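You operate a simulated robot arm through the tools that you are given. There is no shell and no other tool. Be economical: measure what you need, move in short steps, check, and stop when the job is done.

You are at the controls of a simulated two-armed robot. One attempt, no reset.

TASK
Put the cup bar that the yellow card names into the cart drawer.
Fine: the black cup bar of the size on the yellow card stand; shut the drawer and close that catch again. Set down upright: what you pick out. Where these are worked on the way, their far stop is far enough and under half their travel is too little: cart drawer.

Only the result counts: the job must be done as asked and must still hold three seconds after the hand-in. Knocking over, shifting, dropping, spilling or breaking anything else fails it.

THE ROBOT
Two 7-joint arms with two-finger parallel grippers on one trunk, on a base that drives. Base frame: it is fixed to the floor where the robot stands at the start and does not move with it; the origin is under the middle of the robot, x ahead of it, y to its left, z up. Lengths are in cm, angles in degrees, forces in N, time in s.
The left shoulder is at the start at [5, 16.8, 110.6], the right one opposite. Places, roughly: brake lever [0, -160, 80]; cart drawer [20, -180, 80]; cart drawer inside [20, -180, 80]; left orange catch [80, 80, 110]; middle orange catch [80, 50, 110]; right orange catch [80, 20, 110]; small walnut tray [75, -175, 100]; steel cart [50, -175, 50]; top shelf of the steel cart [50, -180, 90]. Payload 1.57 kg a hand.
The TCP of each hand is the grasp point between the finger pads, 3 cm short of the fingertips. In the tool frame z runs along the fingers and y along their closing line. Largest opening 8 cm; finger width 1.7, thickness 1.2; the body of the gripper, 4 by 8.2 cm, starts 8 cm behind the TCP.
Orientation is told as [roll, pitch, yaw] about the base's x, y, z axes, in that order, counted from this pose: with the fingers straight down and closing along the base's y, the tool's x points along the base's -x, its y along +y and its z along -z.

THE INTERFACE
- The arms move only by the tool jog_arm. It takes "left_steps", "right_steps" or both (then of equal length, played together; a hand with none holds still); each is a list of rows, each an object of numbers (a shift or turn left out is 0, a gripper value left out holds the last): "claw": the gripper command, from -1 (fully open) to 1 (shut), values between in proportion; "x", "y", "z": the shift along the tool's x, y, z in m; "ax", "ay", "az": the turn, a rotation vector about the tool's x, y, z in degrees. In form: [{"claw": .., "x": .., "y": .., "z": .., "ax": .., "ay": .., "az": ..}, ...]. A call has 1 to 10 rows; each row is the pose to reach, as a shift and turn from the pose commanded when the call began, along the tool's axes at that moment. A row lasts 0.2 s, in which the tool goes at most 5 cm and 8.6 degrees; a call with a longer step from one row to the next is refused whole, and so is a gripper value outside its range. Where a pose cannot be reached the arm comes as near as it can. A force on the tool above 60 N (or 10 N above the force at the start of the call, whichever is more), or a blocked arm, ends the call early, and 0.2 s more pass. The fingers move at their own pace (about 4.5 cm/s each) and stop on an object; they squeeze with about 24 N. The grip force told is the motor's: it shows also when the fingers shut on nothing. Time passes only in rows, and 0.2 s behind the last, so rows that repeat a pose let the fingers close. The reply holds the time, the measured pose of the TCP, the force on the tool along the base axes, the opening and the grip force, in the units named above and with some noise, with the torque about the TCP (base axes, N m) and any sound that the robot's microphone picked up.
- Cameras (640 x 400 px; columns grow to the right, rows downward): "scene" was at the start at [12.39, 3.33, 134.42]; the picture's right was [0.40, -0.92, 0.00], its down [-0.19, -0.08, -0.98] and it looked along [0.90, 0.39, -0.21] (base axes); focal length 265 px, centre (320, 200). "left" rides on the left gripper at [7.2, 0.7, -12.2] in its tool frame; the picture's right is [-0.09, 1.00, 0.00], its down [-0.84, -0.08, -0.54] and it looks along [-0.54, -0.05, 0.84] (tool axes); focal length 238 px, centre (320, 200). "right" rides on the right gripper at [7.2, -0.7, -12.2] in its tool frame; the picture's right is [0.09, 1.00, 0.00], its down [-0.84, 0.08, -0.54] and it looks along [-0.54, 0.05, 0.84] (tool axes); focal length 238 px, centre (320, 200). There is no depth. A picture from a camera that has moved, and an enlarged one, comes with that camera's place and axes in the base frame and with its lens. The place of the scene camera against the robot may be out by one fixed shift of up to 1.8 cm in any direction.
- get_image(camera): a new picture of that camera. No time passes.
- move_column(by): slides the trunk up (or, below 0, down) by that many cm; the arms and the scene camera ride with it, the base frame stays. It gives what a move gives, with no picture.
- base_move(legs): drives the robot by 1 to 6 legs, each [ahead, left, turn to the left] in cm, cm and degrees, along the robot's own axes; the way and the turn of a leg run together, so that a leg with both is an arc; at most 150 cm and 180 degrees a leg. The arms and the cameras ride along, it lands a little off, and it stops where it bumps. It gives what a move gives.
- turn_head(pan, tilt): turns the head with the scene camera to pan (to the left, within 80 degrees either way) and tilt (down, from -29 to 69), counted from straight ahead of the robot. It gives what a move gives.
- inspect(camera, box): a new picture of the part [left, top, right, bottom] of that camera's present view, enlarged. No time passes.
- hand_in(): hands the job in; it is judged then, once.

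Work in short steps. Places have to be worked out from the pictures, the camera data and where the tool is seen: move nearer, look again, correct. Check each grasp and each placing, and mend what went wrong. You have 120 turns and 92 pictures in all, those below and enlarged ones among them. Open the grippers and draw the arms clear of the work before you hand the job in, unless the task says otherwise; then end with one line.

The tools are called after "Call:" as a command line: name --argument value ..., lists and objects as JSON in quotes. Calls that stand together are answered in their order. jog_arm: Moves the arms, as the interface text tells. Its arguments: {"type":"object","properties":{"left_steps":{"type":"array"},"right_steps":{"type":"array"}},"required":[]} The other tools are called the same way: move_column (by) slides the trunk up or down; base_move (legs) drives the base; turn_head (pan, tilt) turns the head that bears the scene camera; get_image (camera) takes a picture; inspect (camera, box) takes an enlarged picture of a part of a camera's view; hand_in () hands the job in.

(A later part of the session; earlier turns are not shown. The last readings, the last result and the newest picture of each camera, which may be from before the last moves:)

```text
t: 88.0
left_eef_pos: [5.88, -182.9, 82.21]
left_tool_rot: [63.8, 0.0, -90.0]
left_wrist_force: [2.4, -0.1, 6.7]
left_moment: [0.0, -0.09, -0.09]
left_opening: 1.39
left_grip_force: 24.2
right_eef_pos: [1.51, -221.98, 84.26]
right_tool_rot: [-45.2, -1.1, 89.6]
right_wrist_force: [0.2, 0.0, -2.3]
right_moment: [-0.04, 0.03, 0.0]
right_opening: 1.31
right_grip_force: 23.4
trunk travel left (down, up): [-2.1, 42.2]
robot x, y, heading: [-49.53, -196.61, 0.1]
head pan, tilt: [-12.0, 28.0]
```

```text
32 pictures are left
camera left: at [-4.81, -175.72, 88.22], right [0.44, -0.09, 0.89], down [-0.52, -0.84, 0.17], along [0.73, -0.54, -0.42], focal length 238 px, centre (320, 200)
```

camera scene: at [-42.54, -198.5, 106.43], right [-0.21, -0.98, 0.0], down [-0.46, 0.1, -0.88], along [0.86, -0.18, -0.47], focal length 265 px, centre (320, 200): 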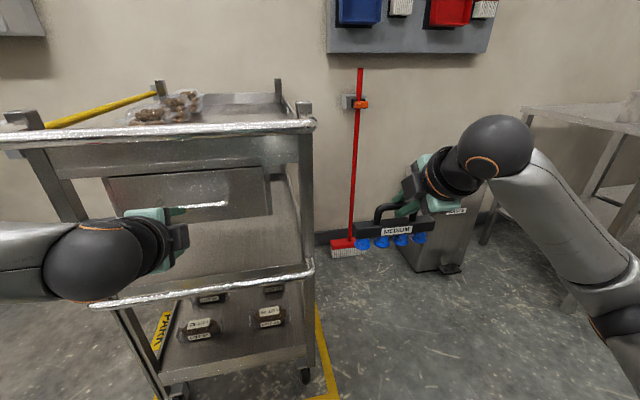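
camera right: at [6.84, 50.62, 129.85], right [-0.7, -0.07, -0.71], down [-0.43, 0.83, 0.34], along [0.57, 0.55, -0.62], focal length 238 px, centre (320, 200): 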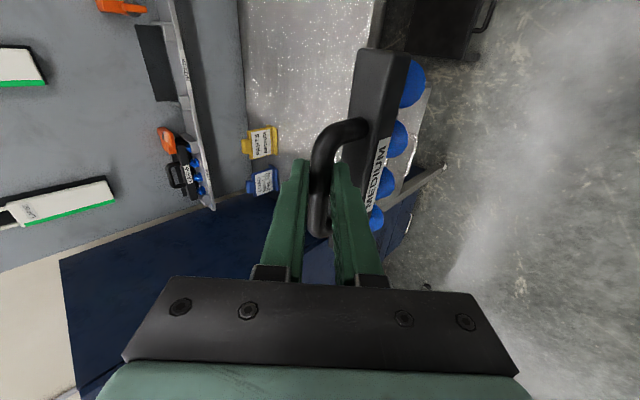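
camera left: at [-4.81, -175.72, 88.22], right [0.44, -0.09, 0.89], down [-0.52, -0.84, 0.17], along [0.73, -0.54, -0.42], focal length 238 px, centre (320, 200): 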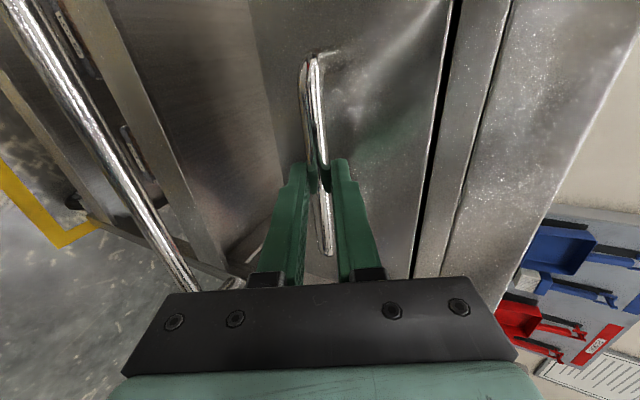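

The handle is gripped. I test-pull 2 cm and see whether the drawer slides or the cart follows.

Call:
jog_arm --left_steps '[{"z": -0.006, "y": -0.003}, {"z": -0.012, "y": -0.006}, {"z": -0.018, "y": -0.009}, {"z": -0.018, "y": -0.009}]'

Call:
get_image --camera "left"

Call:
get_image --camera "scene"

```text
t: 89.0
left_eef_pos: [4.02, -182.97, 82.26]
left_tool_rot: [63.9, 0.0, -89.9]
left_wrist_force: [0.2, 4.4, 10.8]
left_moment: [-0.01, -0.15, 0.01]
left_opening: 1.36
left_grip_force: 23.7
right_eef_pos: [1.47, -221.93, 84.41]
right_tool_rot: [-45.3, -1.1, 89.5]
right_wrist_force: [-0.8, 0.7, -2.4]
right_moment: [-0.04, 0.0, -0.02]
right_opening: 1.36
right_grip_force: 24.0
trunk travel left (down, up): [-2.1, 42.2]
robot x, y, heading: [-49.47, -196.46, -0.1]
head pan, tilt: [-12.0, 28.0]
```

```text
31 pictures are left
camera left: at [-6.84, -175.72, 88.22], right [0.44, -0.09, 0.89], down [-0.52, -0.84, 0.17], along [0.73, -0.54, -0.42], focal length 238 px, centre (320, 200)
```

left: 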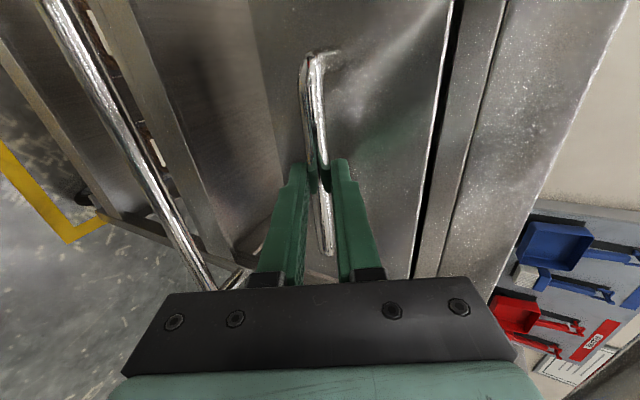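

```text
30 pictures are left
camera scene: at [-36.63, -198.89, 106.44], right [-0.21, -0.98, 0.0], down [-0.46, 0.1, -0.88], along [0.86, -0.18, -0.47], focal length 265 px, centre (320, 200)
```

scene: 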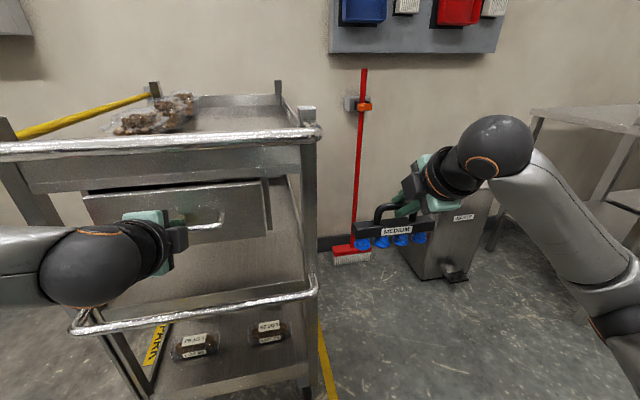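

The drawer slides easily while the cart stays put. I pull it open by driving back 18 cm.

Call:
base_move --legs '[[-18, 0, 0]]'

Call:
get_image --camera "scene"

Call:
get_image --camera "left"

```text
t: 90.5
left_eef_pos: [-14.11, -182.81, 82.26]
left_tool_rot: [63.8, 0.0, -90.1]
left_wrist_force: [-1.5, 5.1, 15.3]
left_moment: [0.31, -0.18, 0.57]
left_opening: 1.39
left_grip_force: 23.9
right_eef_pos: [-16.58, -221.94, 84.37]
right_tool_rot: [-45.3, -1.1, 89.6]
right_wrist_force: [0.7, -0.6, -2.4]
right_moment: [-0.04, 0.06, -0.04]
right_opening: 1.3
right_grip_force: 23.4
trunk travel left (down, up): [-2.1, 42.2]
robot x, y, heading: [-67.0, -196.77, 0.2]
head pan, tilt: [-12.0, 28.0]
```

```text
29 pictures are left
camera scene: at [-54.58, -198.89, 106.45], right [-0.21, -0.98, 0.0], down [-0.46, 0.1, -0.88], along [0.86, -0.18, -0.47], focal length 265 px, centre (320, 200)
```

scene: 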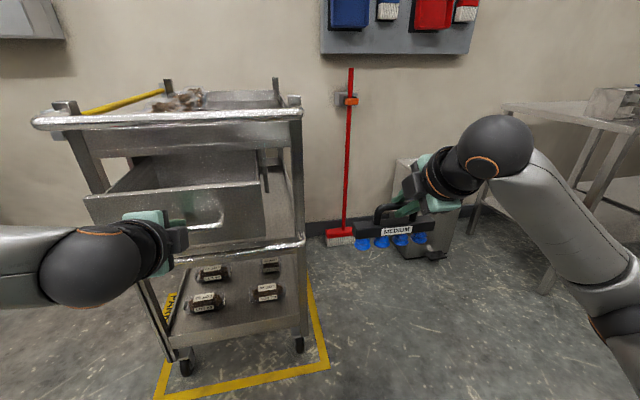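

```text
28 pictures are left
camera left: at [-24.81, -175.74, 88.25], right [0.44, -0.09, 0.89], down [-0.52, -0.84, 0.17], along [0.73, -0.54, -0.42], focal length 238 px, centre (320, 200)
```

left: 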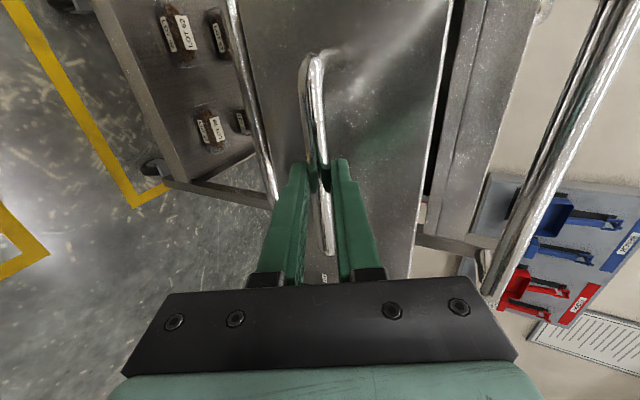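

The drawer is open 20 cm and the cart hasn't moved relative to its floor marks. I pull 6 cm more with the arm in small steps, watching the force.

Call:
jog_arm --left_steps '[{"z": -0.009, "y": -0.0045}, {"z": -0.018, "y": -0.009}, {"z": -0.027, "y": -0.0133}, {"z": -0.036, "y": -0.0178}, {"z": -0.045, "y": -0.0222}, {"z": -0.054, "y": -0.0266}, {"z": -0.054, "y": -0.0266}]'

Call:
get_image --camera "scene"

```text
t: 92.1
left_eef_pos: [-20.05, -182.94, 82.14]
left_tool_rot: [63.8, -0.1, -90.0]
left_wrist_force: [-0.1, -0.2, 0.6]
left_moment: [0.02, 0.01, 0.03]
left_opening: 0.0
left_grip_force: 21.6
right_eef_pos: [-16.39, -221.89, 84.34]
right_tool_rot: [-45.2, -1.1, 89.6]
right_wrist_force: [0.3, -0.4, -2.6]
right_moment: [-0.04, 0.01, 0.06]
right_opening: 1.34
right_grip_force: 24.3
trunk travel left (down, up): [-2.1, 42.2]
robot x, y, heading: [-67.36, -196.28, -0.1]
head pan, tilt: [-12.0, 28.0]
```

```text
27 pictures are left
camera scene: at [-54.47, -198.89, 106.42], right [-0.21, -0.98, 0.0], down [-0.46, 0.1, -0.88], along [0.86, -0.18, -0.47], focal length 265 px, centre (320, 200)
```

scene: 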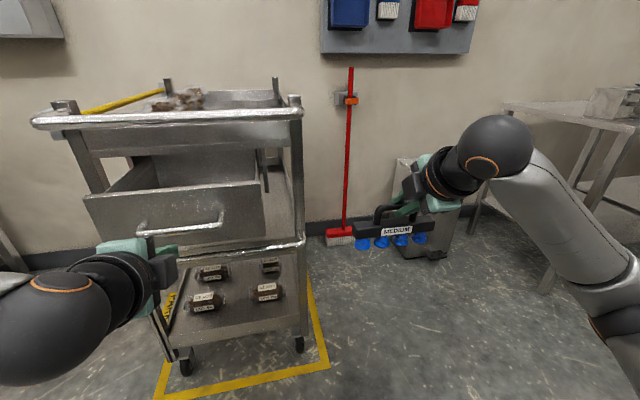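

The hand slipped off at the stop, so the drawer is fully open (≈20 cm) and the cart is unmoved. I back off, raise the trunk, and pull the left hand back and out so the right hand can bring the bar over the drawer.

Call:
base_move --legs '[[-12, 0, 0]]'

Call:
move_column --by 28

Call:
jog_arm --left_steps '[{"claw": 0.5, "x": 0.02, "z": -0.03}, {"x": 0.04, "z": -0.06}, {"x": 0.06, "z": -0.09}, {"x": 0.06, "z": -0.12}]'

Call:
base_move --legs '[[0, 38.7, 0]]'

Call:
get_image --camera "right"

Call:
get_image --camera "scene"

```text
t: 93.4
left_eef_pos: [-31.84, -183.01, 82.14]
left_tool_rot: [63.8, 0.0, -90.0]
left_wrist_force: [-0.3, 0.7, -0.3]
left_moment: [0.03, 0.05, 0.0]
left_opening: 0.03
left_grip_force: 21.7
right_eef_pos: [-28.4, -221.98, 84.34]
right_tool_rot: [-45.2, -1.1, 89.5]
right_wrist_force: [0.7, -0.9, -2.2]
right_moment: [0.01, 0.03, 0.02]
right_opening: 1.32
right_grip_force: 24.2
trunk travel left (down, up): [-2.1, 42.2]
robot x, y, heading: [-79.24, -196.77, 0.1]
head pan, tilt: [-12.0, 28.0]
```

```text
t: 96.2
left_eef_pos: [-31.92, -182.91, 110.25]
left_tool_rot: [63.7, 0.0, -90.0]
left_wrist_force: [-0.1, 0.8, -0.1]
left_moment: [0.0, -0.02, -0.01]
left_opening: 0.03
left_grip_force: 21.0
right_eef_pos: [-28.42, -222.06, 112.14]
right_tool_rot: [-45.0, -1.1, 89.5]
right_wrist_force: [-0.8, 0.1, -3.8]
right_moment: [-0.04, 0.01, -0.03]
right_opening: 1.37
right_grip_force: 24.5
trunk travel left (down, up): [-30.1, 14.2]
robot x, y, heading: [-79.09, -196.21, -0.3]
head pan, tilt: [-12.0, 28.0]
```

```text
t: 97.2
left_eef_pos: [-39.63, -177.82, 118.38]
left_tool_rot: [63.6, 0.0, -90.1]
left_wrist_force: [-0.5, 0.1, -0.1]
left_moment: [0.0, 0.02, 0.0]
left_opening: 2.01
left_grip_force: 0.0
left hand out of reach, approached as far as the arm can: row 2, 3, 4
right_eef_pos: [-28.49, -222.13, 112.31]
right_tool_rot: [-45.2, -1.0, 89.6]
right_wrist_force: [0.3, 0.4, -3.1]
right_moment: [-0.03, 0.0, -0.01]
right_opening: 1.35
right_grip_force: 24.1
trunk travel left (down, up): [-30.1, 14.2]
robot x, y, heading: [-79.34, -196.51, -0.2]
head pan, tilt: [-12.0, 28.0]
```

```text
t: 99.6
left_eef_pos: [-39.3, -139.87, 118.28]
left_tool_rot: [63.6, 0.0, -90.3]
left_wrist_force: [-0.3, 0.0, -0.1]
left_moment: [-0.01, 0.04, -0.02]
left_opening: 2.01
left_grip_force: 0.0
right_eef_pos: [-28.5, -184.2, 112.27]
right_tool_rot: [-45.1, -1.2, 89.4]
right_wrist_force: [-0.8, 1.3, -2.6]
right_moment: [-0.05, 0.04, -0.02]
right_opening: 1.32
right_grip_force: 24.2
trunk travel left (down, up): [-30.1, 14.2]
robot x, y, heading: [-79.39, -158.41, -0.3]
head pan, tilt: [-12.0, 28.0]
```

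```text
26 pictures are left
camera right: at [-36.68, -191.49, 121.22], right [-0.7, -0.07, -0.71], down [-0.43, 0.84, 0.34], along [0.57, 0.54, -0.62], focal length 238 px, centre (320, 200)
```

right: 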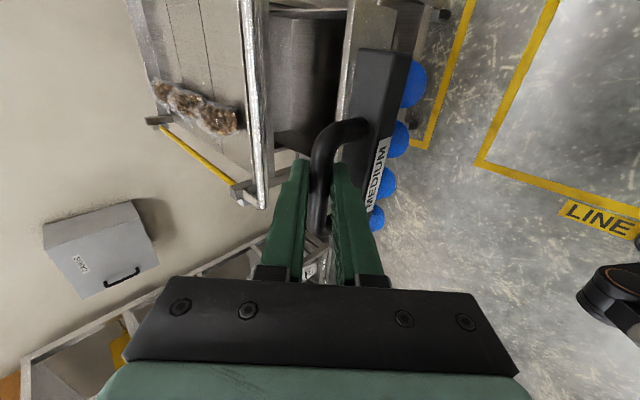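

```text
25 pictures are left
camera scene: at [-66.3, -160.82, 134.43], right [-0.21, -0.98, 0.0], down [-0.46, 0.1, -0.88], along [0.86, -0.19, -0.47], focal length 265 px, centre (320, 200)
```

scene: 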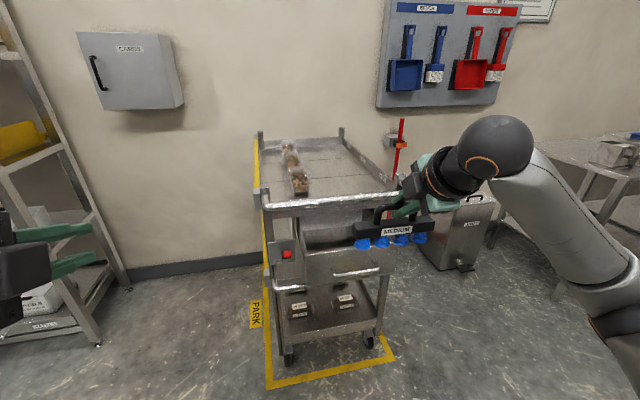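

I measure the open drawer with enlarged views from both cameras.

Call:
inspect --camera "scene" --box '[240, 170, 440, 310]'

Call:
inspect --camera "right" --box '[200, 0, 440, 160]'

```text
2.86 times, centred on (340, 240) of scene
camera zoom: at [-66.3, -160.82, 134.43], right [-0.21, -0.98, 0.0], down [-0.46, 0.1, -0.88], along [0.86, -0.19, -0.47], focal length 757 px, centre (263, 86)
```

zoom: 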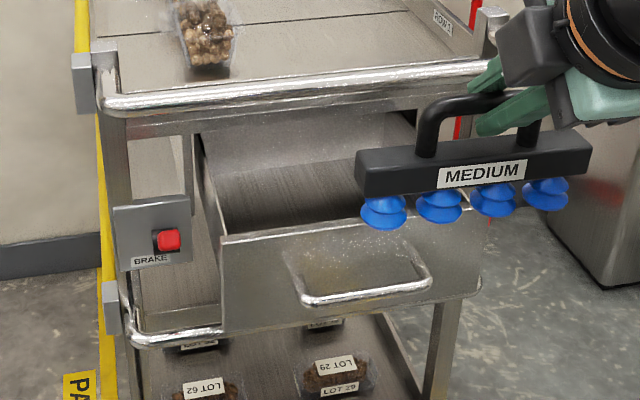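

```text
2.50 times, centred on (320, 80) of right
camera zoom: at [-36.68, -191.49, 121.22], right [-0.7, -0.07, -0.71], down [-0.43, 0.84, 0.34], along [0.57, 0.54, -0.62], focal length 596 px, centre (320, 500)
```

zoom: 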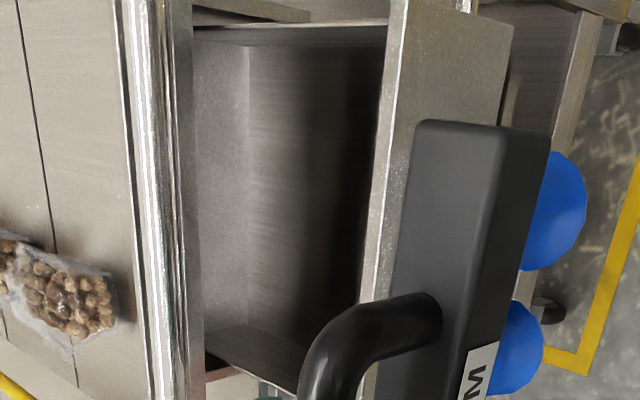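

The drawer front top is at z≈86.4 with its inside face at x≈−8, and the rail front is at x≈1.5. I drive the bar above the gap (rod at x≈−3.7, y≈−183).

Call:
base_move --legs '[[23.9, 1.2, 0.2]]'

Call:
get_image --camera "right"

Call:
get_image --camera "scene"

```text
t: 101.4
left_eef_pos: [-15.64, -138.49, 118.2]
left_tool_rot: [63.6, 0.0, -90.0]
left_wrist_force: [0.9, 0.0, 0.3]
left_moment: [0.03, 0.01, -0.02]
left_opening: 2.02
left_grip_force: 0.0
right_eef_pos: [-4.35, -182.72, 112.17]
right_tool_rot: [-45.2, -1.1, 89.6]
right_wrist_force: [0.1, -0.5, -2.5]
right_moment: [0.02, 0.01, 0.02]
right_opening: 1.33
right_grip_force: 24.1
trunk travel left (down, up): [-30.1, 14.2]
robot x, y, heading: [-55.61, -157.28, 0.0]
head pan, tilt: [-12.0, 28.0]
```

```text
22 pictures are left
camera right: at [-12.67, -190.21, 121.18], right [-0.7, -0.07, -0.71], down [-0.43, 0.83, 0.34], along [0.56, 0.55, -0.62], focal length 238 px, centre (320, 200)
```

right: 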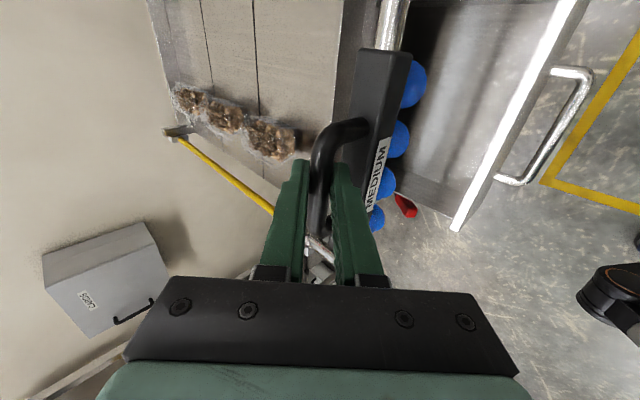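

```text
21 pictures are left
camera scene: at [-42.42, -159.68, 134.42], right [-0.21, -0.98, 0.0], down [-0.46, 0.1, -0.88], along [0.86, -0.18, -0.47], focal length 265 px, centre (320, 200)
```

scene: 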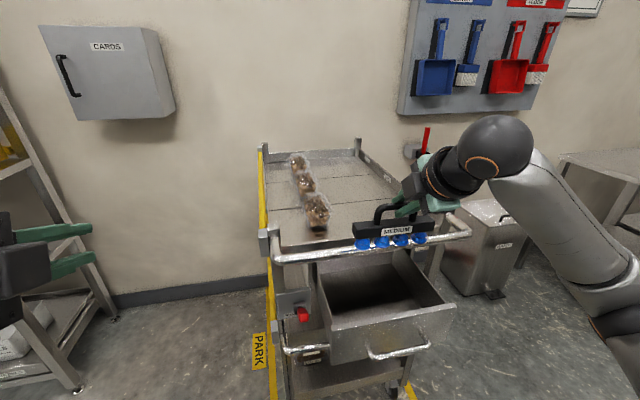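

The geometry checks out: panel x≈−9, rail x≈2, drawer centred at y≈−182.7, and the bar fits between. I lower 22 cm with the trunk.

Call:
move_column --by -15

Call:
inspect --camera "scene" --box '[260, 120, 500, 290]'

```text
t: 103.1
left_eef_pos: [-15.59, -138.55, 103.31]
left_tool_rot: [63.6, 0.0, -89.9]
left_wrist_force: [-0.3, 0.2, 0.4]
left_moment: [-0.01, 0.03, -0.01]
left_opening: 2.01
left_grip_force: 0.1
right_eef_pos: [-4.53, -182.87, 97.26]
right_tool_rot: [-45.1, -1.1, 89.6]
right_wrist_force: [0.6, -0.5, -3.0]
right_moment: [-0.01, 0.03, -0.03]
right_opening: 1.35
right_grip_force: 24.5
trunk travel left (down, up): [-15.1, 29.2]
robot x, y, heading: [-55.54, -157.54, 0.0]
head pan, tilt: [-12.0, 28.0]
```

```text
2.35 times, centred on (380, 205) of scene
camera zoom: at [-42.5, -159.68, 119.43], right [-0.21, -0.98, 0.0], down [-0.46, 0.1, -0.88], along [0.86, -0.18, -0.47], focal length 624 px, centre (179, 188)
```

zoom: 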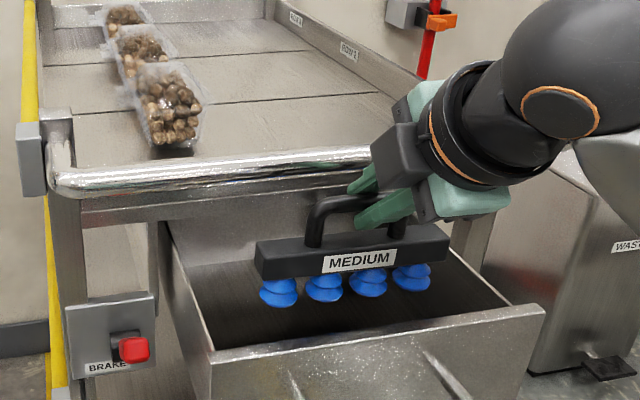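

The bar is inside the gap and clear on all sides. I lower 8 cm more, shift 2 cm deeper, and check.

Call:
move_column --by -8

Call:
base_move --legs '[[2, 0, 0]]'

Call:
inspect --camera "scene" --box '[260, 90, 500, 260]'

```text
t: 104.3
left_eef_pos: [-15.77, -138.57, 95.31]
left_tool_rot: [63.7, 0.0, -90.0]
left_wrist_force: [-0.4, 0.6, 0.5]
left_moment: [-0.02, -0.01, -0.03]
left_opening: 2.02
left_grip_force: 0.2
right_eef_pos: [-4.48, -182.68, 89.16]
right_tool_rot: [-45.1, -1.0, 89.6]
right_wrist_force: [-0.4, 0.1, -2.6]
right_moment: [-0.04, 0.04, -0.02]
right_opening: 1.35
right_grip_force: 24.0
trunk travel left (down, up): [-7.1, 37.2]
robot x, y, heading: [-55.49, -157.36, 0.0]
head pan, tilt: [-12.0, 28.0]
```

```text
t: 105.1
left_eef_pos: [-13.58, -138.55, 95.27]
left_tool_rot: [63.7, 0.0, -90.0]
left_wrist_force: [0.9, -0.5, -0.7]
left_moment: [0.0, -0.02, -0.02]
left_opening: 1.98
left_grip_force: 0.2
right_eef_pos: [-2.42, -182.86, 89.25]
right_tool_rot: [-45.1, -1.1, 89.6]
right_wrist_force: [-0.5, 0.4, -3.3]
right_moment: [0.0, 0.03, -0.01]
right_opening: 1.34
right_grip_force: 23.9
trunk travel left (down, up): [-7.1, 37.2]
robot x, y, heading: [-52.82, -157.52, -0.1]
head pan, tilt: [-12.0, 28.0]
```

```text
2.35 times, centred on (380, 175) of scene
camera zoom: at [-40.51, -159.68, 111.42], right [-0.21, -0.98, 0.0], down [-0.46, 0.1, -0.88], along [0.86, -0.18, -0.47], focal length 624 px, centre (179, 259)
```

zoom: 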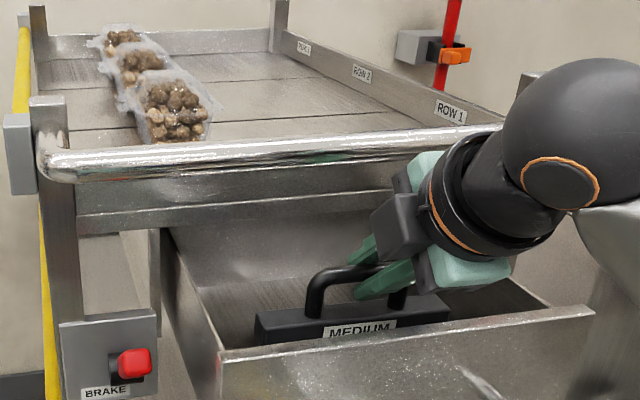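

The bar is inside the drawer. I lower in small arm steps until contact unloads the wrist.

Call:
jog_arm --right_steps '[{"z": 0.0035, "y": 0.0035}, {"z": 0.007, "y": 0.007}, {"z": 0.0106, "y": 0.0106}, {"z": 0.0141, "y": 0.0141}, {"z": 0.0177, "y": 0.0177}]'

```text
t: 106.3
left_eef_pos: [-13.68, -138.59, 95.36]
left_tool_rot: [63.7, 0.0, -90.0]
left_wrist_force: [0.7, -0.3, 0.0]
left_moment: [0.01, -0.04, 0.01]
left_opening: 2.02
left_grip_force: 0.0
right_eef_pos: [-2.49, -182.72, 86.79]
right_tool_rot: [-45.1, -1.1, 89.5]
right_wrist_force: [0.5, 0.7, -1.7]
right_moment: [-0.03, 0.0, -0.02]
right_opening: 1.33
right_grip_force: 24.6
trunk travel left (down, up): [-7.1, 37.2]
robot x, y, heading: [-53.1, -157.08, 0.0]
head pan, tilt: [-12.0, 28.0]
```

There is no clear contact yet, so I continue in 2–3 mm steps.

Call:
jog_arm --right_steps '[{"z": 0.0021, "y": 0.0021}, {"z": 0.0042, "y": 0.0042}, {"z": 0.0056, "y": 0.0056}]'

```text
t: 107.1
left_eef_pos: [-13.72, -138.53, 95.29]
left_tool_rot: [63.7, 0.0, -90.0]
left_wrist_force: [-0.3, -0.6, 0.0]
left_moment: [-0.01, 0.01, -0.02]
left_opening: 1.99
left_grip_force: 0.0
right_eef_pos: [-2.41, -182.54, 86.03]
right_tool_rot: [-45.3, -1.1, 89.6]
right_wrist_force: [0.2, 0.0, -0.4]
right_moment: [-0.19, 0.04, -0.03]
right_opening: 1.35
right_grip_force: 23.8
trunk travel left (down, up): [-7.1, 37.2]
robot x, y, heading: [-53.39, -157.43, -0.2]
head pan, tilt: [-12.0, 28.0]
```

The wrist is unloading (−0.4 N), so contact has begun. I lower 3 mm more.

Call:
jog_arm --right_steps '[{"z": 0.0014, "y": 0.0014}, {"z": 0.0021, "y": 0.0021}]'

Call:
inspect --camera "right" --box '[220, 30, 480, 240]'

```text
t: 107.7
left_eef_pos: [-13.84, -138.54, 95.41]
left_tool_rot: [63.7, 0.0, -90.1]
left_wrist_force: [0.0, -0.3, -0.5]
left_moment: [-0.02, 0.02, -0.03]
left_opening: 2.03
left_grip_force: 0.2
right_eef_pos: [-2.35, -182.51, 85.91]
right_tool_rot: [-45.4, -1.2, 89.6]
right_wrist_force: [1.6, 1.9, 10.6]
right_moment: [-0.3, -0.1, 0.06]
right_opening: 1.33
right_grip_force: 24.1
trunk travel left (down, up): [-7.1, 37.2]
robot x, y, heading: [-53.6, -157.61, 0.2]
head pan, tilt: [-12.0, 28.0]
```

```text
1.90 times, centred on (350, 135) of right
camera zoom: at [-10.78, -190.04, 94.84], right [-0.7, -0.07, -0.71], down [-0.44, 0.83, 0.34], along [0.57, 0.55, -0.61], focal length 454 px, centre (263, 324)
```

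zoom: 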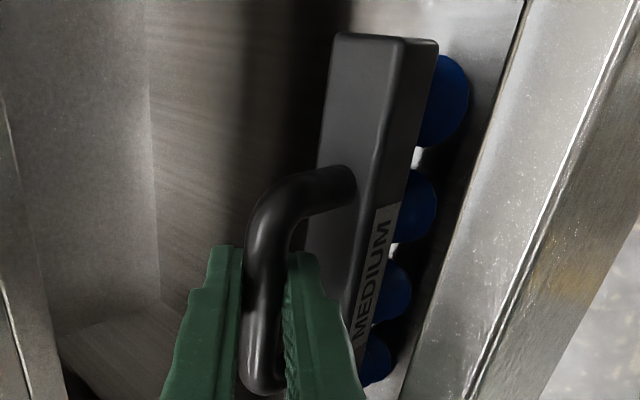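

The bar stands on the drawer floor (10 N contact). I open slightly, withdraw along the tool axis and check.

Call:
jog_arm --right_steps '[{"claw": 0.35}, {"claw": 0.35}, {"claw": 0.35}, {"z": -0.02}, {"z": -0.05}, {"z": -0.08}, {"z": -0.1}]'

Call:
inspect --camera "scene" --box '[260, 90, 500, 260]'

```text
t: 109.3
left_eef_pos: [-13.62, -138.63, 95.32]
left_tool_rot: [63.8, 0.0, -90.0]
left_wrist_force: [0.1, -0.5, -0.1]
left_moment: [0.02, 0.0, -0.01]
left_opening: 2.0
left_grip_force: 0.0
right_eef_pos: [-9.66, -182.92, 92.72]
right_tool_rot: [-45.1, -1.1, 89.5]
right_wrist_force: [-0.8, -0.4, -0.1]
right_moment: [0.01, -0.03, 0.01]
right_opening: 2.58
right_grip_force: 0.0
trunk travel left (down, up): [-7.1, 37.2]
robot x, y, heading: [-52.86, -157.77, 0.1]
head pan, tilt: [-12.0, 28.0]
```

```text
2.35 times, centred on (380, 175) of scene
camera zoom: at [-40.54, -159.67, 111.43], right [-0.21, -0.98, 0.0], down [-0.46, 0.1, -0.88], along [0.86, -0.18, -0.47], focal length 624 px, centre (179, 259)
```

zoom: 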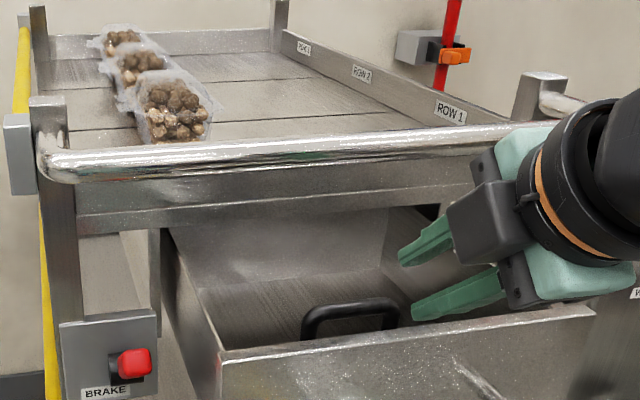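

The bar stands upright in the drawer. To push the drawer shut I back off, level the right hand to 20° pitch so it passes under the rail, close it, and lower to push the panel above the handle.

Call:
base_move --legs '[[-14, 0, 0]]'

Call:
jog_arm --right_steps '[{"claw": 1, "ax": 6}, {"ax": 12}, {"ax": 18}, {"ax": 25}, {"ax": 25}]'

Call:
move_column --by -6.8

Call:
get_image --camera "right"

```text
t: 110.6
left_eef_pos: [-27.43, -138.62, 95.4]
left_tool_rot: [63.8, 0.0, -90.0]
left_wrist_force: [0.2, 0.4, -0.4]
left_moment: [-0.01, -0.01, 0.01]
left_opening: 2.02
left_grip_force: 0.1
right_eef_pos: [-23.45, -182.86, 92.69]
right_tool_rot: [-45.1, -1.2, 89.4]
right_wrist_force: [0.5, 0.6, 0.5]
right_moment: [0.01, -0.02, 0.01]
right_opening: 2.61
right_grip_force: 0.0
trunk travel left (down, up): [-7.1, 37.2]
robot x, y, heading: [-67.29, -157.18, 0.1]
head pan, tilt: [-12.0, 28.0]
```

```text
t: 111.8
left_eef_pos: [-27.57, -138.67, 95.41]
left_tool_rot: [63.7, 0.0, -90.0]
left_wrist_force: [-0.1, 0.3, 0.2]
left_moment: [-0.01, 0.01, -0.02]
left_opening: 2.02
left_grip_force: 0.1
right_eef_pos: [-23.03, -182.76, 92.97]
right_tool_rot: [-70.1, -1.2, 89.6]
right_wrist_force: [0.1, 0.8, 0.7]
right_moment: [0.0, -0.01, -0.02]
right_opening: 0.0
right_grip_force: 21.2
right hand out of reach, approached as far as the arm can: row 4, 5
trunk travel left (down, up): [-7.1, 37.2]
robot x, y, heading: [-66.95, -156.96, -0.1]
head pan, tilt: [-12.0, 28.0]
```

```text
t: 112.9
left_eef_pos: [-27.41, -138.51, 88.54]
left_tool_rot: [63.7, 0.0, -90.0]
left_wrist_force: [-0.3, -0.1, -0.6]
left_moment: [0.0, 0.01, 0.01]
left_opening: 1.99
left_grip_force: 0.0
right_eef_pos: [-23.17, -182.85, 86.2]
right_tool_rot: [-70.1, -1.1, 89.5]
right_wrist_force: [-0.7, 0.1, 0.3]
right_moment: [-0.01, 0.01, 0.02]
right_opening: 0.0
right_grip_force: 21.1
trunk travel left (down, up): [-0.3, 44.0]
robot x, y, heading: [-67.12, -157.53, -0.0]
head pan, tilt: [-12.0, 28.0]
```

```text
16 pictures are left
camera right: at [-34.42, -190.17, 90.82], right [-0.34, -0.07, -0.94], down [-0.53, 0.84, 0.13], along [0.78, 0.54, -0.32], focal length 238 px, centre (320, 200)
```

right: 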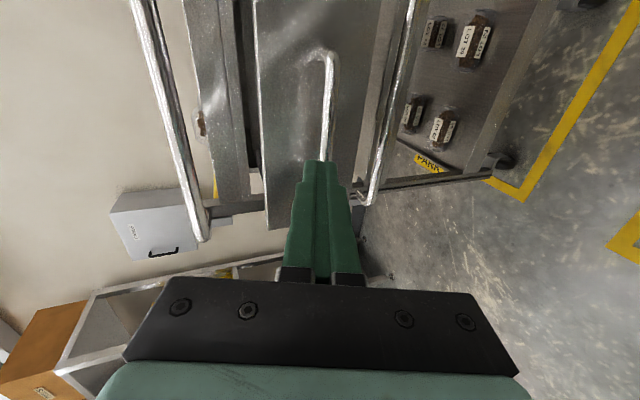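

The tip is 1 cm too high for safety. I lower it and approach the panel.

Call:
jog_arm --right_steps '[{"y": 0.005, "z": 0.002}, {"y": 0.01, "z": 0.0035}]'

Call:
base_move --legs '[[8.5, 0, 0]]'

Call:
inspect --camera "right" --box '[200, 40, 440, 220]'

```text
t: 113.5
left_eef_pos: [-27.62, -138.45, 88.59]
left_tool_rot: [63.6, 0.0, -90.1]
left_wrist_force: [-0.5, -0.2, -0.1]
left_moment: [-0.01, 0.01, 0.0]
left_opening: 2.0
left_grip_force: 0.2
right_eef_pos: [-22.65, -182.87, 85.36]
right_tool_rot: [-70.0, -1.1, 89.5]
right_wrist_force: [-0.1, 0.2, 0.1]
right_moment: [0.0, 0.01, 0.01]
right_opening: 0.0
right_grip_force: 21.3
right hand out of reach, approached as far as the arm can: row 2
trunk travel left (down, up): [-0.3, 44.0]
robot x, y, heading: [-66.78, -157.18, 0.1]
head pan, tilt: [-12.0, 28.0]
```

```text
t: 114.6
left_eef_pos: [-19.1, -138.53, 88.68]
left_tool_rot: [63.7, 0.1, -90.0]
left_wrist_force: [1.0, -1.0, -0.3]
left_moment: [-0.02, 0.02, 0.01]
left_opening: 1.99
left_grip_force: 0.0
right_eef_pos: [-14.14, -182.85, 85.35]
right_tool_rot: [-70.0, -1.1, 89.5]
right_wrist_force: [0.0, -0.2, 0.0]
right_moment: [0.02, -0.04, -0.01]
right_opening: 0.0
right_grip_force: 21.3
trunk travel left (down, up): [-0.3, 44.0]
robot x, y, heading: [-58.83, -157.45, 0.0]
head pan, tilt: [-12.0, 28.0]
```

```text
2.22 times, centred on (320, 130) of right
camera zoom: at [-25.53, -190.18, 89.94], right [-0.34, -0.07, -0.94], down [-0.53, 0.84, 0.13], along [0.78, 0.54, -0.32], focal length 530 px, centre (320, 356)
```

zoom: 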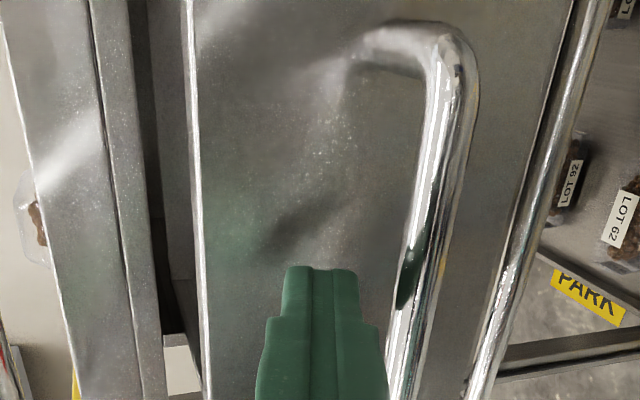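

The fingertips face the panel just above the handle. I push gently at 1 cm per step.

Call:
jog_arm --right_steps '[{"z": 0.0094, "y": -0.0034}, {"z": 0.0188, "y": -0.0068}, {"z": 0.0282, "y": -0.0103}, {"z": 0.0376, "y": -0.0137}, {"z": 0.047, "y": -0.0171}, {"z": 0.0564, "y": -0.0205}, {"z": 0.0658, "y": -0.0239}, {"z": 0.0752, "y": -0.0274}, {"z": 0.0846, "y": -0.0308}, {"z": 0.094, "y": -0.0342}]'

Call:
get_image --camera "scene"

```text
t: 116.8
left_eef_pos: [-18.98, -138.6, 88.58]
left_tool_rot: [63.8, 0.1, -90.0]
left_wrist_force: [0.2, -0.4, 0.9]
left_moment: [-0.02, -0.02, 0.01]
left_opening: 2.01
left_grip_force: 0.1
right_eef_pos: [-4.19, -182.96, 85.32]
right_tool_rot: [-70.0, -1.2, 89.5]
right_wrist_force: [0.1, 0.9, 0.3]
right_moment: [0.02, -0.01, 0.01]
right_opening: 0.0
right_grip_force: 21.0
trunk travel left (down, up): [-0.3, 44.0]
robot x, y, heading: [-58.88, -157.44, -0.1]
head pan, tilt: [-12.0, 28.0]
```

```text
14 pictures are left
camera scene: at [-45.91, -159.68, 104.63], right [-0.21, -0.98, 0.0], down [-0.46, 0.1, -0.88], along [0.86, -0.18, -0.47], focal length 265 px, centre (320, 200)
```

scene: 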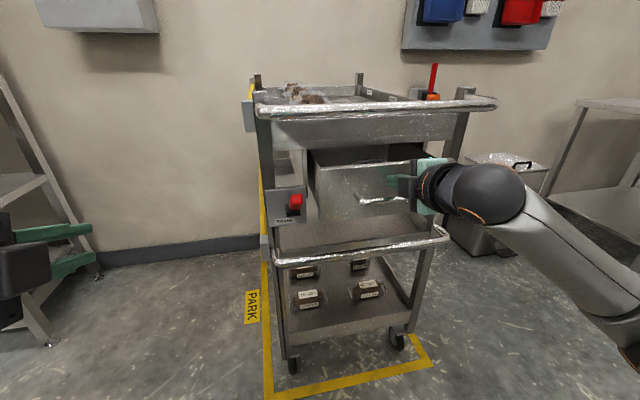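

The drawer is going in with little force. I continue with the next 10 cm.

Call:
jog_arm --right_steps '[{"z": 0.0094, "y": -0.0034}, {"z": 0.0188, "y": -0.0068}, {"z": 0.0282, "y": -0.0103}, {"z": 0.0376, "y": -0.0137}, {"z": 0.047, "y": -0.0171}, {"z": 0.0564, "y": -0.0205}, {"z": 0.0658, "y": -0.0239}, {"z": 0.0752, "y": -0.0274}, {"z": 0.0846, "y": -0.0308}, {"z": 0.094, "y": -0.0342}]'

```text
t: 119.0
left_eef_pos: [-18.94, -138.64, 88.45]
left_tool_rot: [63.8, 0.0, -90.0]
left_wrist_force: [-0.5, 0.5, 0.8]
left_moment: [0.03, 0.01, 0.0]
left_opening: 1.98
left_grip_force: 0.0
right_eef_pos: [5.93, -183.1, 85.31]
right_tool_rot: [-70.0, -1.0, 89.5]
right_wrist_force: [-0.1, 0.1, -0.8]
right_moment: [-0.05, 0.02, 0.01]
right_opening: 0.01
right_grip_force: 21.7
trunk travel left (down, up): [-0.3, 44.0]
robot x, y, heading: [-58.66, -157.49, -0.2]
head pan, tilt: [-12.0, 28.0]
```

There is no stop force yet, so I creep on in 5 mm steps until the drawer seats.

Call:
jog_arm --right_steps '[{"z": 0.0047, "y": -0.0017}, {"z": 0.0094, "y": -0.0034}, {"z": 0.0141, "y": -0.0051}, {"z": 0.0188, "y": -0.0068}, {"z": 0.0235, "y": -0.0085}]'

Call:
inspect --camera "scene" --box '[240, 70, 480, 250]'

```text
t: 120.2
left_eef_pos: [-19.2, -138.74, 88.59]
left_tool_rot: [63.8, 0.0, -90.2]
left_wrist_force: [-0.8, 0.3, -0.2]
left_moment: [0.03, -0.02, 0.02]
left_opening: 1.99
left_grip_force: 0.0
right_eef_pos: [8.14, -183.05, 85.2]
right_tool_rot: [-70.0, -1.1, 89.5]
right_wrist_force: [-34.8, -0.2, -7.5]
right_moment: [0.01, 0.25, 0.06]
right_opening: 0.0
right_grip_force: 21.0
trunk travel left (down, up): [-0.3, 44.0]
robot x, y, heading: [-58.8, -157.45, 0.2]
head pan, tilt: [-12.0, 28.0]
```

```text
2.22 times, centred on (360, 160) of scene
camera zoom: at [-46.11, -159.72, 104.65], right [-0.21, -0.98, 0.0], down [-0.46, 0.1, -0.88], along [0.86, -0.18, -0.47], focal length 589 px, centre (231, 289)
```

zoom: 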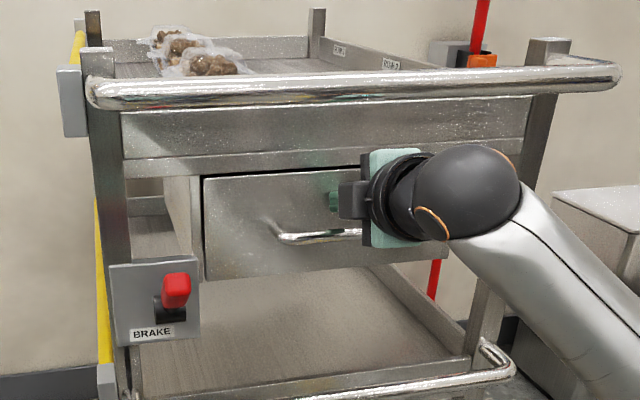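

The drawer is seated shut (35 N at the stop) and the cart is in place. I back straight out and raise the trunk.

Call:
base_move --legs '[[-30, 0, 0]]'

Call:
move_column --by 30

Call:
get_image --camera "scene"

```text
t: 122.2
left_eef_pos: [-49.22, -138.42, 88.67]
left_tool_rot: [63.6, 0.0, -89.9]
left_wrist_force: [0.6, 0.3, 0.3]
left_moment: [-0.01, 0.03, 0.0]
left_opening: 2.01
left_grip_force: 0.0
right_eef_pos: [-21.88, -182.98, 85.25]
right_tool_rot: [-70.0, -1.1, 89.6]
right_wrist_force: [1.4, -0.3, -0.2]
right_moment: [-0.02, -0.06, 0.0]
right_opening: 0.01
right_grip_force: 20.9
trunk travel left (down, up): [-0.3, 44.0]
robot x, y, heading: [-88.84, -157.26, 0.1]
head pan, tilt: [-12.0, 28.0]
```

```text
t: 125.2
left_eef_pos: [-49.27, -138.46, 118.64]
left_tool_rot: [63.7, -0.1, -89.8]
left_wrist_force: [0.3, -0.1, 0.6]
left_moment: [0.0, -0.03, 0.0]
left_opening: 1.99
left_grip_force: 0.1
right_eef_pos: [-21.93, -182.95, 115.29]
right_tool_rot: [-69.9, -1.2, 89.6]
right_wrist_force: [-0.4, 0.5, -0.1]
right_moment: [-0.03, 0.0, -0.01]
right_opening: 0.02
right_grip_force: 21.2
trunk travel left (down, up): [-30.3, 14.0]
robot x, y, heading: [-88.71, -157.81, 0.1]
head pan, tilt: [-12.0, 28.0]
```

```text
12 pictures are left
camera scene: at [-76.15, -159.65, 134.62], right [-0.21, -0.98, 0.0], down [-0.46, 0.1, -0.88], along [0.86, -0.18, -0.47], focal length 265 px, centre (320, 200)
```

scene: 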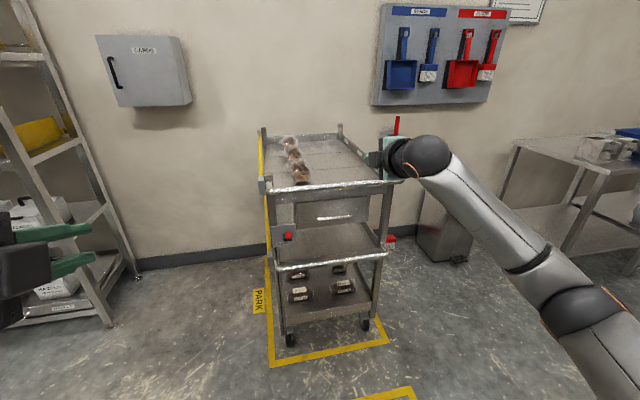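

The drawer is shut and everything is in place. I fold the left arm back and roll the right hand to 0° (fingers closing horizontally) for the upright knob, both at once, away from everything.

Call:
jog_arm --left_steps '[{"z": -0.005, "az": -8.6}, {"z": -0.01, "az": -17.2}, {"z": -0.015, "az": -25.8}, {"z": -0.02, "az": -34.4}, {"z": -0.025, "az": -43}, {"z": -0.03, "az": -51.6}, {"z": -0.035, "az": -60.2}, {"z": -0.04, "az": -68.8}, {"z": -0.045, "az": -77.4}, {"z": -0.05, "az": -86}]' --right_steps '[{"claw": -0.1, "x": -0.015, "y": -0.003, "az": 8.6}, {"x": -0.03, "y": -0.006, "az": 17.2}, {"x": -0.045, "y": -0.009, "az": 25.8}, {"x": -0.06, "y": -0.012, "az": 34.4}, {"x": -0.075, "y": -0.015, "az": 43}, {"x": -0.09, "y": -0.018, "az": 51.6}, {"x": -0.105, "y": -0.021, "az": 60.2}, {"x": -0.12, "y": -0.024, "az": 68.8}, {"x": -0.135, "y": -0.027, "az": 77.4}, {"x": -0.15, "y": -0.03, "az": 86}]'

Call:
jog_arm --left_steps '[{"ay": 8}, {"ay": 16}, {"ay": 24}, {"ay": 32}, {"ay": 40}, {"ay": 48}, {"ay": 56}, {"ay": 64}]' --right_steps '[{"ay": -5}, {"ay": -10}, {"ay": -15}, {"ay": -20}, {"ay": -20}, {"ay": -20}, {"ay": -20}, {"ay": -20}]'

```text
t: 127.4
left_eef_pos: [-53.06, -138.58, 121.71]
left_tool_rot: [7.7, -63.3, -8.4]
left_wrist_force: [-0.9, 0.3, 0.5]
left_moment: [0.0, 0.01, 0.01]
left_opening: 2.0
left_grip_force: 0.1
left hand out of reach, approached as far as the arm can: row 3, 4, 5, 6, 7, 8, 9, 10
right_eef_pos: [-20.9, -167.83, 118.43]
right_tool_rot: [-7.3, -69.8, 7.9]
right_wrist_force: [0.1, 0.2, 0.4]
right_moment: [0.02, -0.01, -0.04]
right_opening: 4.41
right_grip_force: 0.1
trunk travel left (down, up): [-30.3, 14.0]
robot x, y, heading: [-88.71, -157.43, -0.1]
head pan, tilt: [-12.0, 28.0]
```

```text
t: 129.2
left_eef_pos: [-53.1, -138.8, 121.55]
left_tool_rot: [3.6, 0.6, -1.7]
left_wrist_force: [-0.7, -0.3, -0.1]
left_moment: [-0.01, 0.01, 0.0]
left_opening: 2.0
left_grip_force: 0.1
right_eef_pos: [-20.73, -167.98, 118.31]
right_tool_rot: [-88.1, -87.4, 89.1]
right_wrist_force: [0.6, 0.8, 0.1]
right_moment: [0.01, 0.02, 0.0]
right_opening: 4.4
right_grip_force: 0.0
trunk travel left (down, up): [-30.3, 14.0]
robot x, y, heading: [-88.9, -157.53, -0.1]
head pan, tilt: [-12.0, 28.0]
```

Both arms are posed. I travel back to the bench: strafe clear of the cart, move forward, then along to y≈58.

Call:
base_move --legs '[[0, 60, 0], [38, 0, 0], [0, 110, 0], [0, 45.5, 0]]'

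Call:
move_column --by -5

Call:
turn_head --pan -6 --tilt 22

```text
t: 142.2
left_eef_pos: [-18.5, 78.58, 121.64]
left_tool_rot: [3.6, 0.4, -0.4]
left_wrist_force: [0.2, 0.1, -0.1]
left_moment: [-0.01, 0.04, 0.04]
left_opening: 2.01
left_grip_force: 0.1
right_eef_pos: [14.5, 50.13, 118.38]
right_tool_rot: [-89.1, -87.3, 91.4]
right_wrist_force: [0.4, -0.1, -0.1]
right_moment: [0.02, -0.01, -0.02]
right_opening: 4.43
right_grip_force: 0.0
trunk travel left (down, up): [-30.3, 14.0]
robot x, y, heading: [-54.01, 58.76, 1.5]
head pan, tilt: [-12.0, 28.0]
```

```text
t: 143.2
left_eef_pos: [-18.75, 78.58, 116.68]
left_tool_rot: [3.5, 0.4, -0.3]
left_wrist_force: [0.6, -0.2, -0.3]
left_moment: [0.0, 0.02, 0.01]
left_opening: 1.98
left_grip_force: 0.1
right_eef_pos: [14.48, 50.09, 113.35]
right_tool_rot: [-89.4, -87.4, 91.7]
right_wrist_force: [1.1, 1.0, -0.3]
right_moment: [0.03, 0.01, 0.01]
right_opening: 4.41
right_grip_force: 0.1
trunk travel left (down, up): [-25.3, 19.0]
robot x, y, heading: [-53.44, 59.06, 1.5]
head pan, tilt: [-12.0, 28.0]
```

```text
t: 143.8
left_eef_pos: [-18.6, 78.52, 116.74]
left_tool_rot: [3.6, 0.4, -0.4]
left_wrist_force: [0.9, 0.9, -0.4]
left_moment: [0.01, -0.01, -0.01]
left_opening: 1.99
left_grip_force: 0.0
right_eef_pos: [14.47, 50.08, 113.43]
right_tool_rot: [-89.0, -87.4, 91.3]
right_wrist_force: [-0.1, -0.7, -0.3]
right_moment: [-0.01, 0.01, 0.01]
right_opening: 4.41
right_grip_force: 0.0
trunk travel left (down, up): [-25.3, 19.0]
robot x, y, heading: [-53.98, 58.8, 1.4]
head pan, tilt: [-6.0, 22.0]
```

I correct the 1.45° heading error and approach to TCP x≈61, then look.

Call:
base_move --legs '[[0, 0, -1.45], [46.5, -0.9, 0]]'

Call:
get_image --camera "scene"

Call:
get_image --camera "right"

```text
t: 147.0
left_eef_pos: [29.06, 76.56, 116.67]
left_tool_rot: [3.6, 0.4, -1.8]
left_wrist_force: [0.0, -0.7, 0.6]
left_moment: [-0.03, -0.02, 0.01]
left_opening: 1.99
left_grip_force: 0.1
right_eef_pos: [61.26, 47.41, 113.43]
right_tool_rot: [-88.9, -87.4, 89.7]
right_wrist_force: [-0.8, 0.2, 0.1]
right_moment: [0.02, 0.02, 0.01]
right_opening: 4.39
right_grip_force: 0.1
trunk travel left (down, up): [-25.3, 19.0]
robot x, y, heading: [-6.8, 58.14, -0.0]
head pan, tilt: [-6.0, 22.0]
```

```text
11 pictures are left
camera scene: at [6.31, 56.72, 130.59], right [-0.11, -0.99, 0.0], down [-0.37, 0.04, -0.93], along [0.92, -0.1, -0.37], focal length 265 px, centre (320, 200)
```

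scene: 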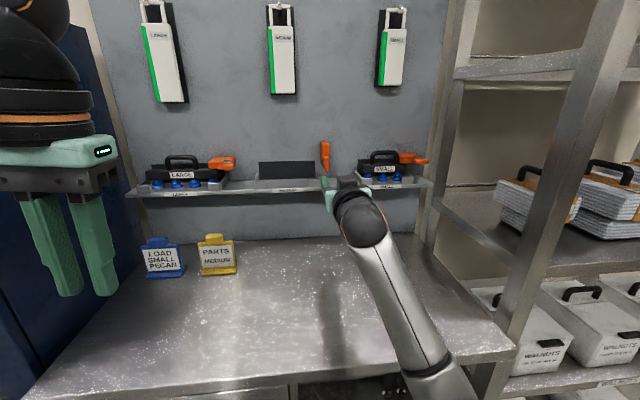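

```text
10 pictures are left
camera right: at [49.12, 46.04, 106.24], right [-0.01, 0.99, -0.14], down [-0.54, 0.11, 0.83], along [0.84, 0.09, 0.54], focal length 238 px, centre (320, 200)
```

right: 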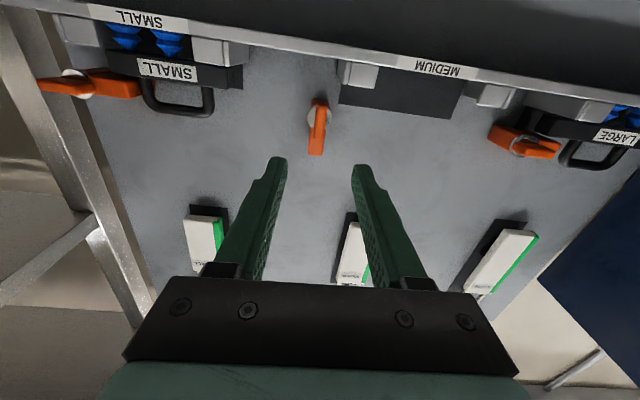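

The catch is still upright, and the knob ray passes [76.9, 47.4, 113.6], aligned with the hand. I drive ahead 13.2 cm so the fingers straddle it.

Call:
base_move --legs '[[9, 0, 0]]'

Call:
base_move --legs '[[4.2, 0, 0]]'

Call:
inspect --camera "right" --box '[220, 60, 420, 220]'

```text
t: 148.1
left_eef_pos: [37.89, 76.69, 116.56]
left_tool_rot: [3.5, 0.4, -1.8]
left_wrist_force: [0.9, 0.4, -0.6]
left_moment: [0.01, 0.02, 0.02]
left_opening: 1.99
left_grip_force: 0.0
right_eef_pos: [70.41, 47.43, 113.26]
right_tool_rot: [-88.4, -87.4, 89.3]
right_wrist_force: [1.0, -0.9, -0.4]
right_moment: [-0.05, -0.02, 0.02]
right_opening: 4.39
right_grip_force: 0.1
trunk travel left (down, up): [-25.3, 19.0]
robot x, y, heading: [2.09, 57.88, 0.0]
head pan, tilt: [-6.0, 22.0]
```

```text
t: 149.0
left_eef_pos: [42.18, 76.69, 116.63]
left_tool_rot: [3.6, 0.3, -1.8]
left_wrist_force: [-0.8, -0.7, -0.7]
left_moment: [0.02, 0.02, 0.0]
left_opening: 1.99
left_grip_force: 0.1
right_eef_pos: [74.55, 47.38, 113.25]
right_tool_rot: [-88.5, -87.4, 89.4]
right_wrist_force: [0.4, 0.4, 0.2]
right_moment: [0.04, -0.01, 0.01]
right_opening: 4.38
right_grip_force: 0.0
trunk travel left (down, up): [-25.3, 19.0]
robot x, y, heading: [6.09, 58.08, 0.0]
head pan, tilt: [-6.0, 22.0]
```

```text
2.50 times, centred on (320, 140) of right
camera zoom: at [62.25, 46.09, 106.22], right [-0.02, 0.99, -0.14], down [-0.54, 0.11, 0.83], along [0.84, 0.09, 0.54], focal length 596 px, centre (320, 350)
```

zoom: 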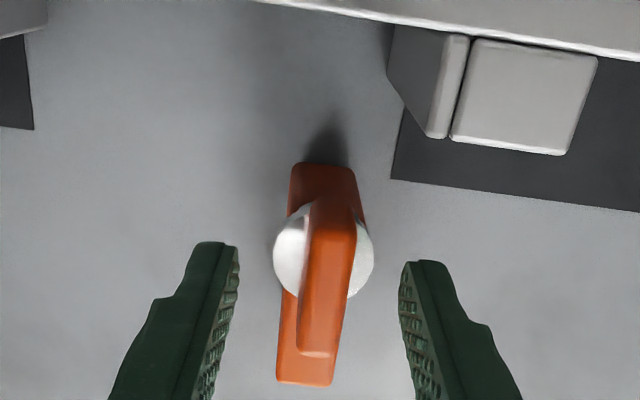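

The fingers straddle the knob well. I close and grip.

Call:
jog_arm --right_steps '[{"claw": 0.4}, {"claw": 0.8}, {"claw": 0.8}, {"claw": 0.8}, {"claw": 0.8}]'

Call:
jog_arm --right_steps '[{"az": -8}, {"az": -16}, {"az": -24}, {"az": -32}, {"az": -40}, {"az": -48}]'

Call:
inspect --camera "scene" --box '[240, 130, 400, 240]'

```text
t: 150.2
left_eef_pos: [41.99, 76.82, 116.58]
left_tool_rot: [3.6, 0.3, -1.8]
left_wrist_force: [-0.3, 0.2, -0.5]
left_moment: [0.01, -0.02, 0.01]
left_opening: 2.01
left_grip_force: 0.1
right_eef_pos: [74.33, 47.56, 113.36]
right_tool_rot: [-88.9, -87.3, 89.8]
right_wrist_force: [-0.9, 5.8, -1.4]
right_moment: [0.11, -0.11, -0.31]
right_opening: 1.19
right_grip_force: 28.8
trunk travel left (down, up): [-25.3, 19.0]
robot x, y, heading: [6.09, 58.39, -0.1]
head pan, tilt: [-6.0, 22.0]
```

```text
t: 151.6
left_eef_pos: [42.13, 76.69, 116.6]
left_tool_rot: [3.7, 0.4, -1.8]
left_wrist_force: [-0.1, 0.0, -0.4]
left_moment: [0.0, 0.01, 0.02]
left_opening: 2.0
left_grip_force: 0.0
right_eef_pos: [74.46, 47.57, 113.37]
right_tool_rot: [-90.0, -39.3, 91.0]
right_wrist_force: [-0.2, 7.0, -1.9]
right_moment: [-0.03, 0.07, -0.39]
right_opening: 1.19
right_grip_force: 28.9
trunk travel left (down, up): [-25.3, 19.0]
robot x, y, heading: [6.67, 58.17, -0.0]
head pan, tilt: [-6.0, 22.0]
```

```text
3.64 times, centred on (320, 185) of scene
camera zoom: at [19.39, 56.83, 130.59], right [-0.1, -0.99, 0.0], down [-0.37, 0.04, -0.93], along [0.92, -0.1, -0.37], focal length 964 px, centre (320, 254)
```

zoom: 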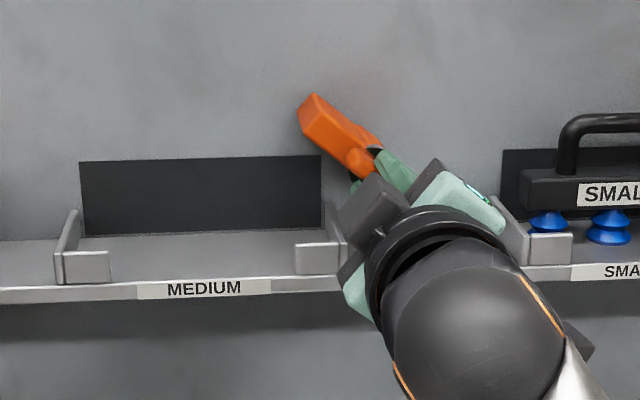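

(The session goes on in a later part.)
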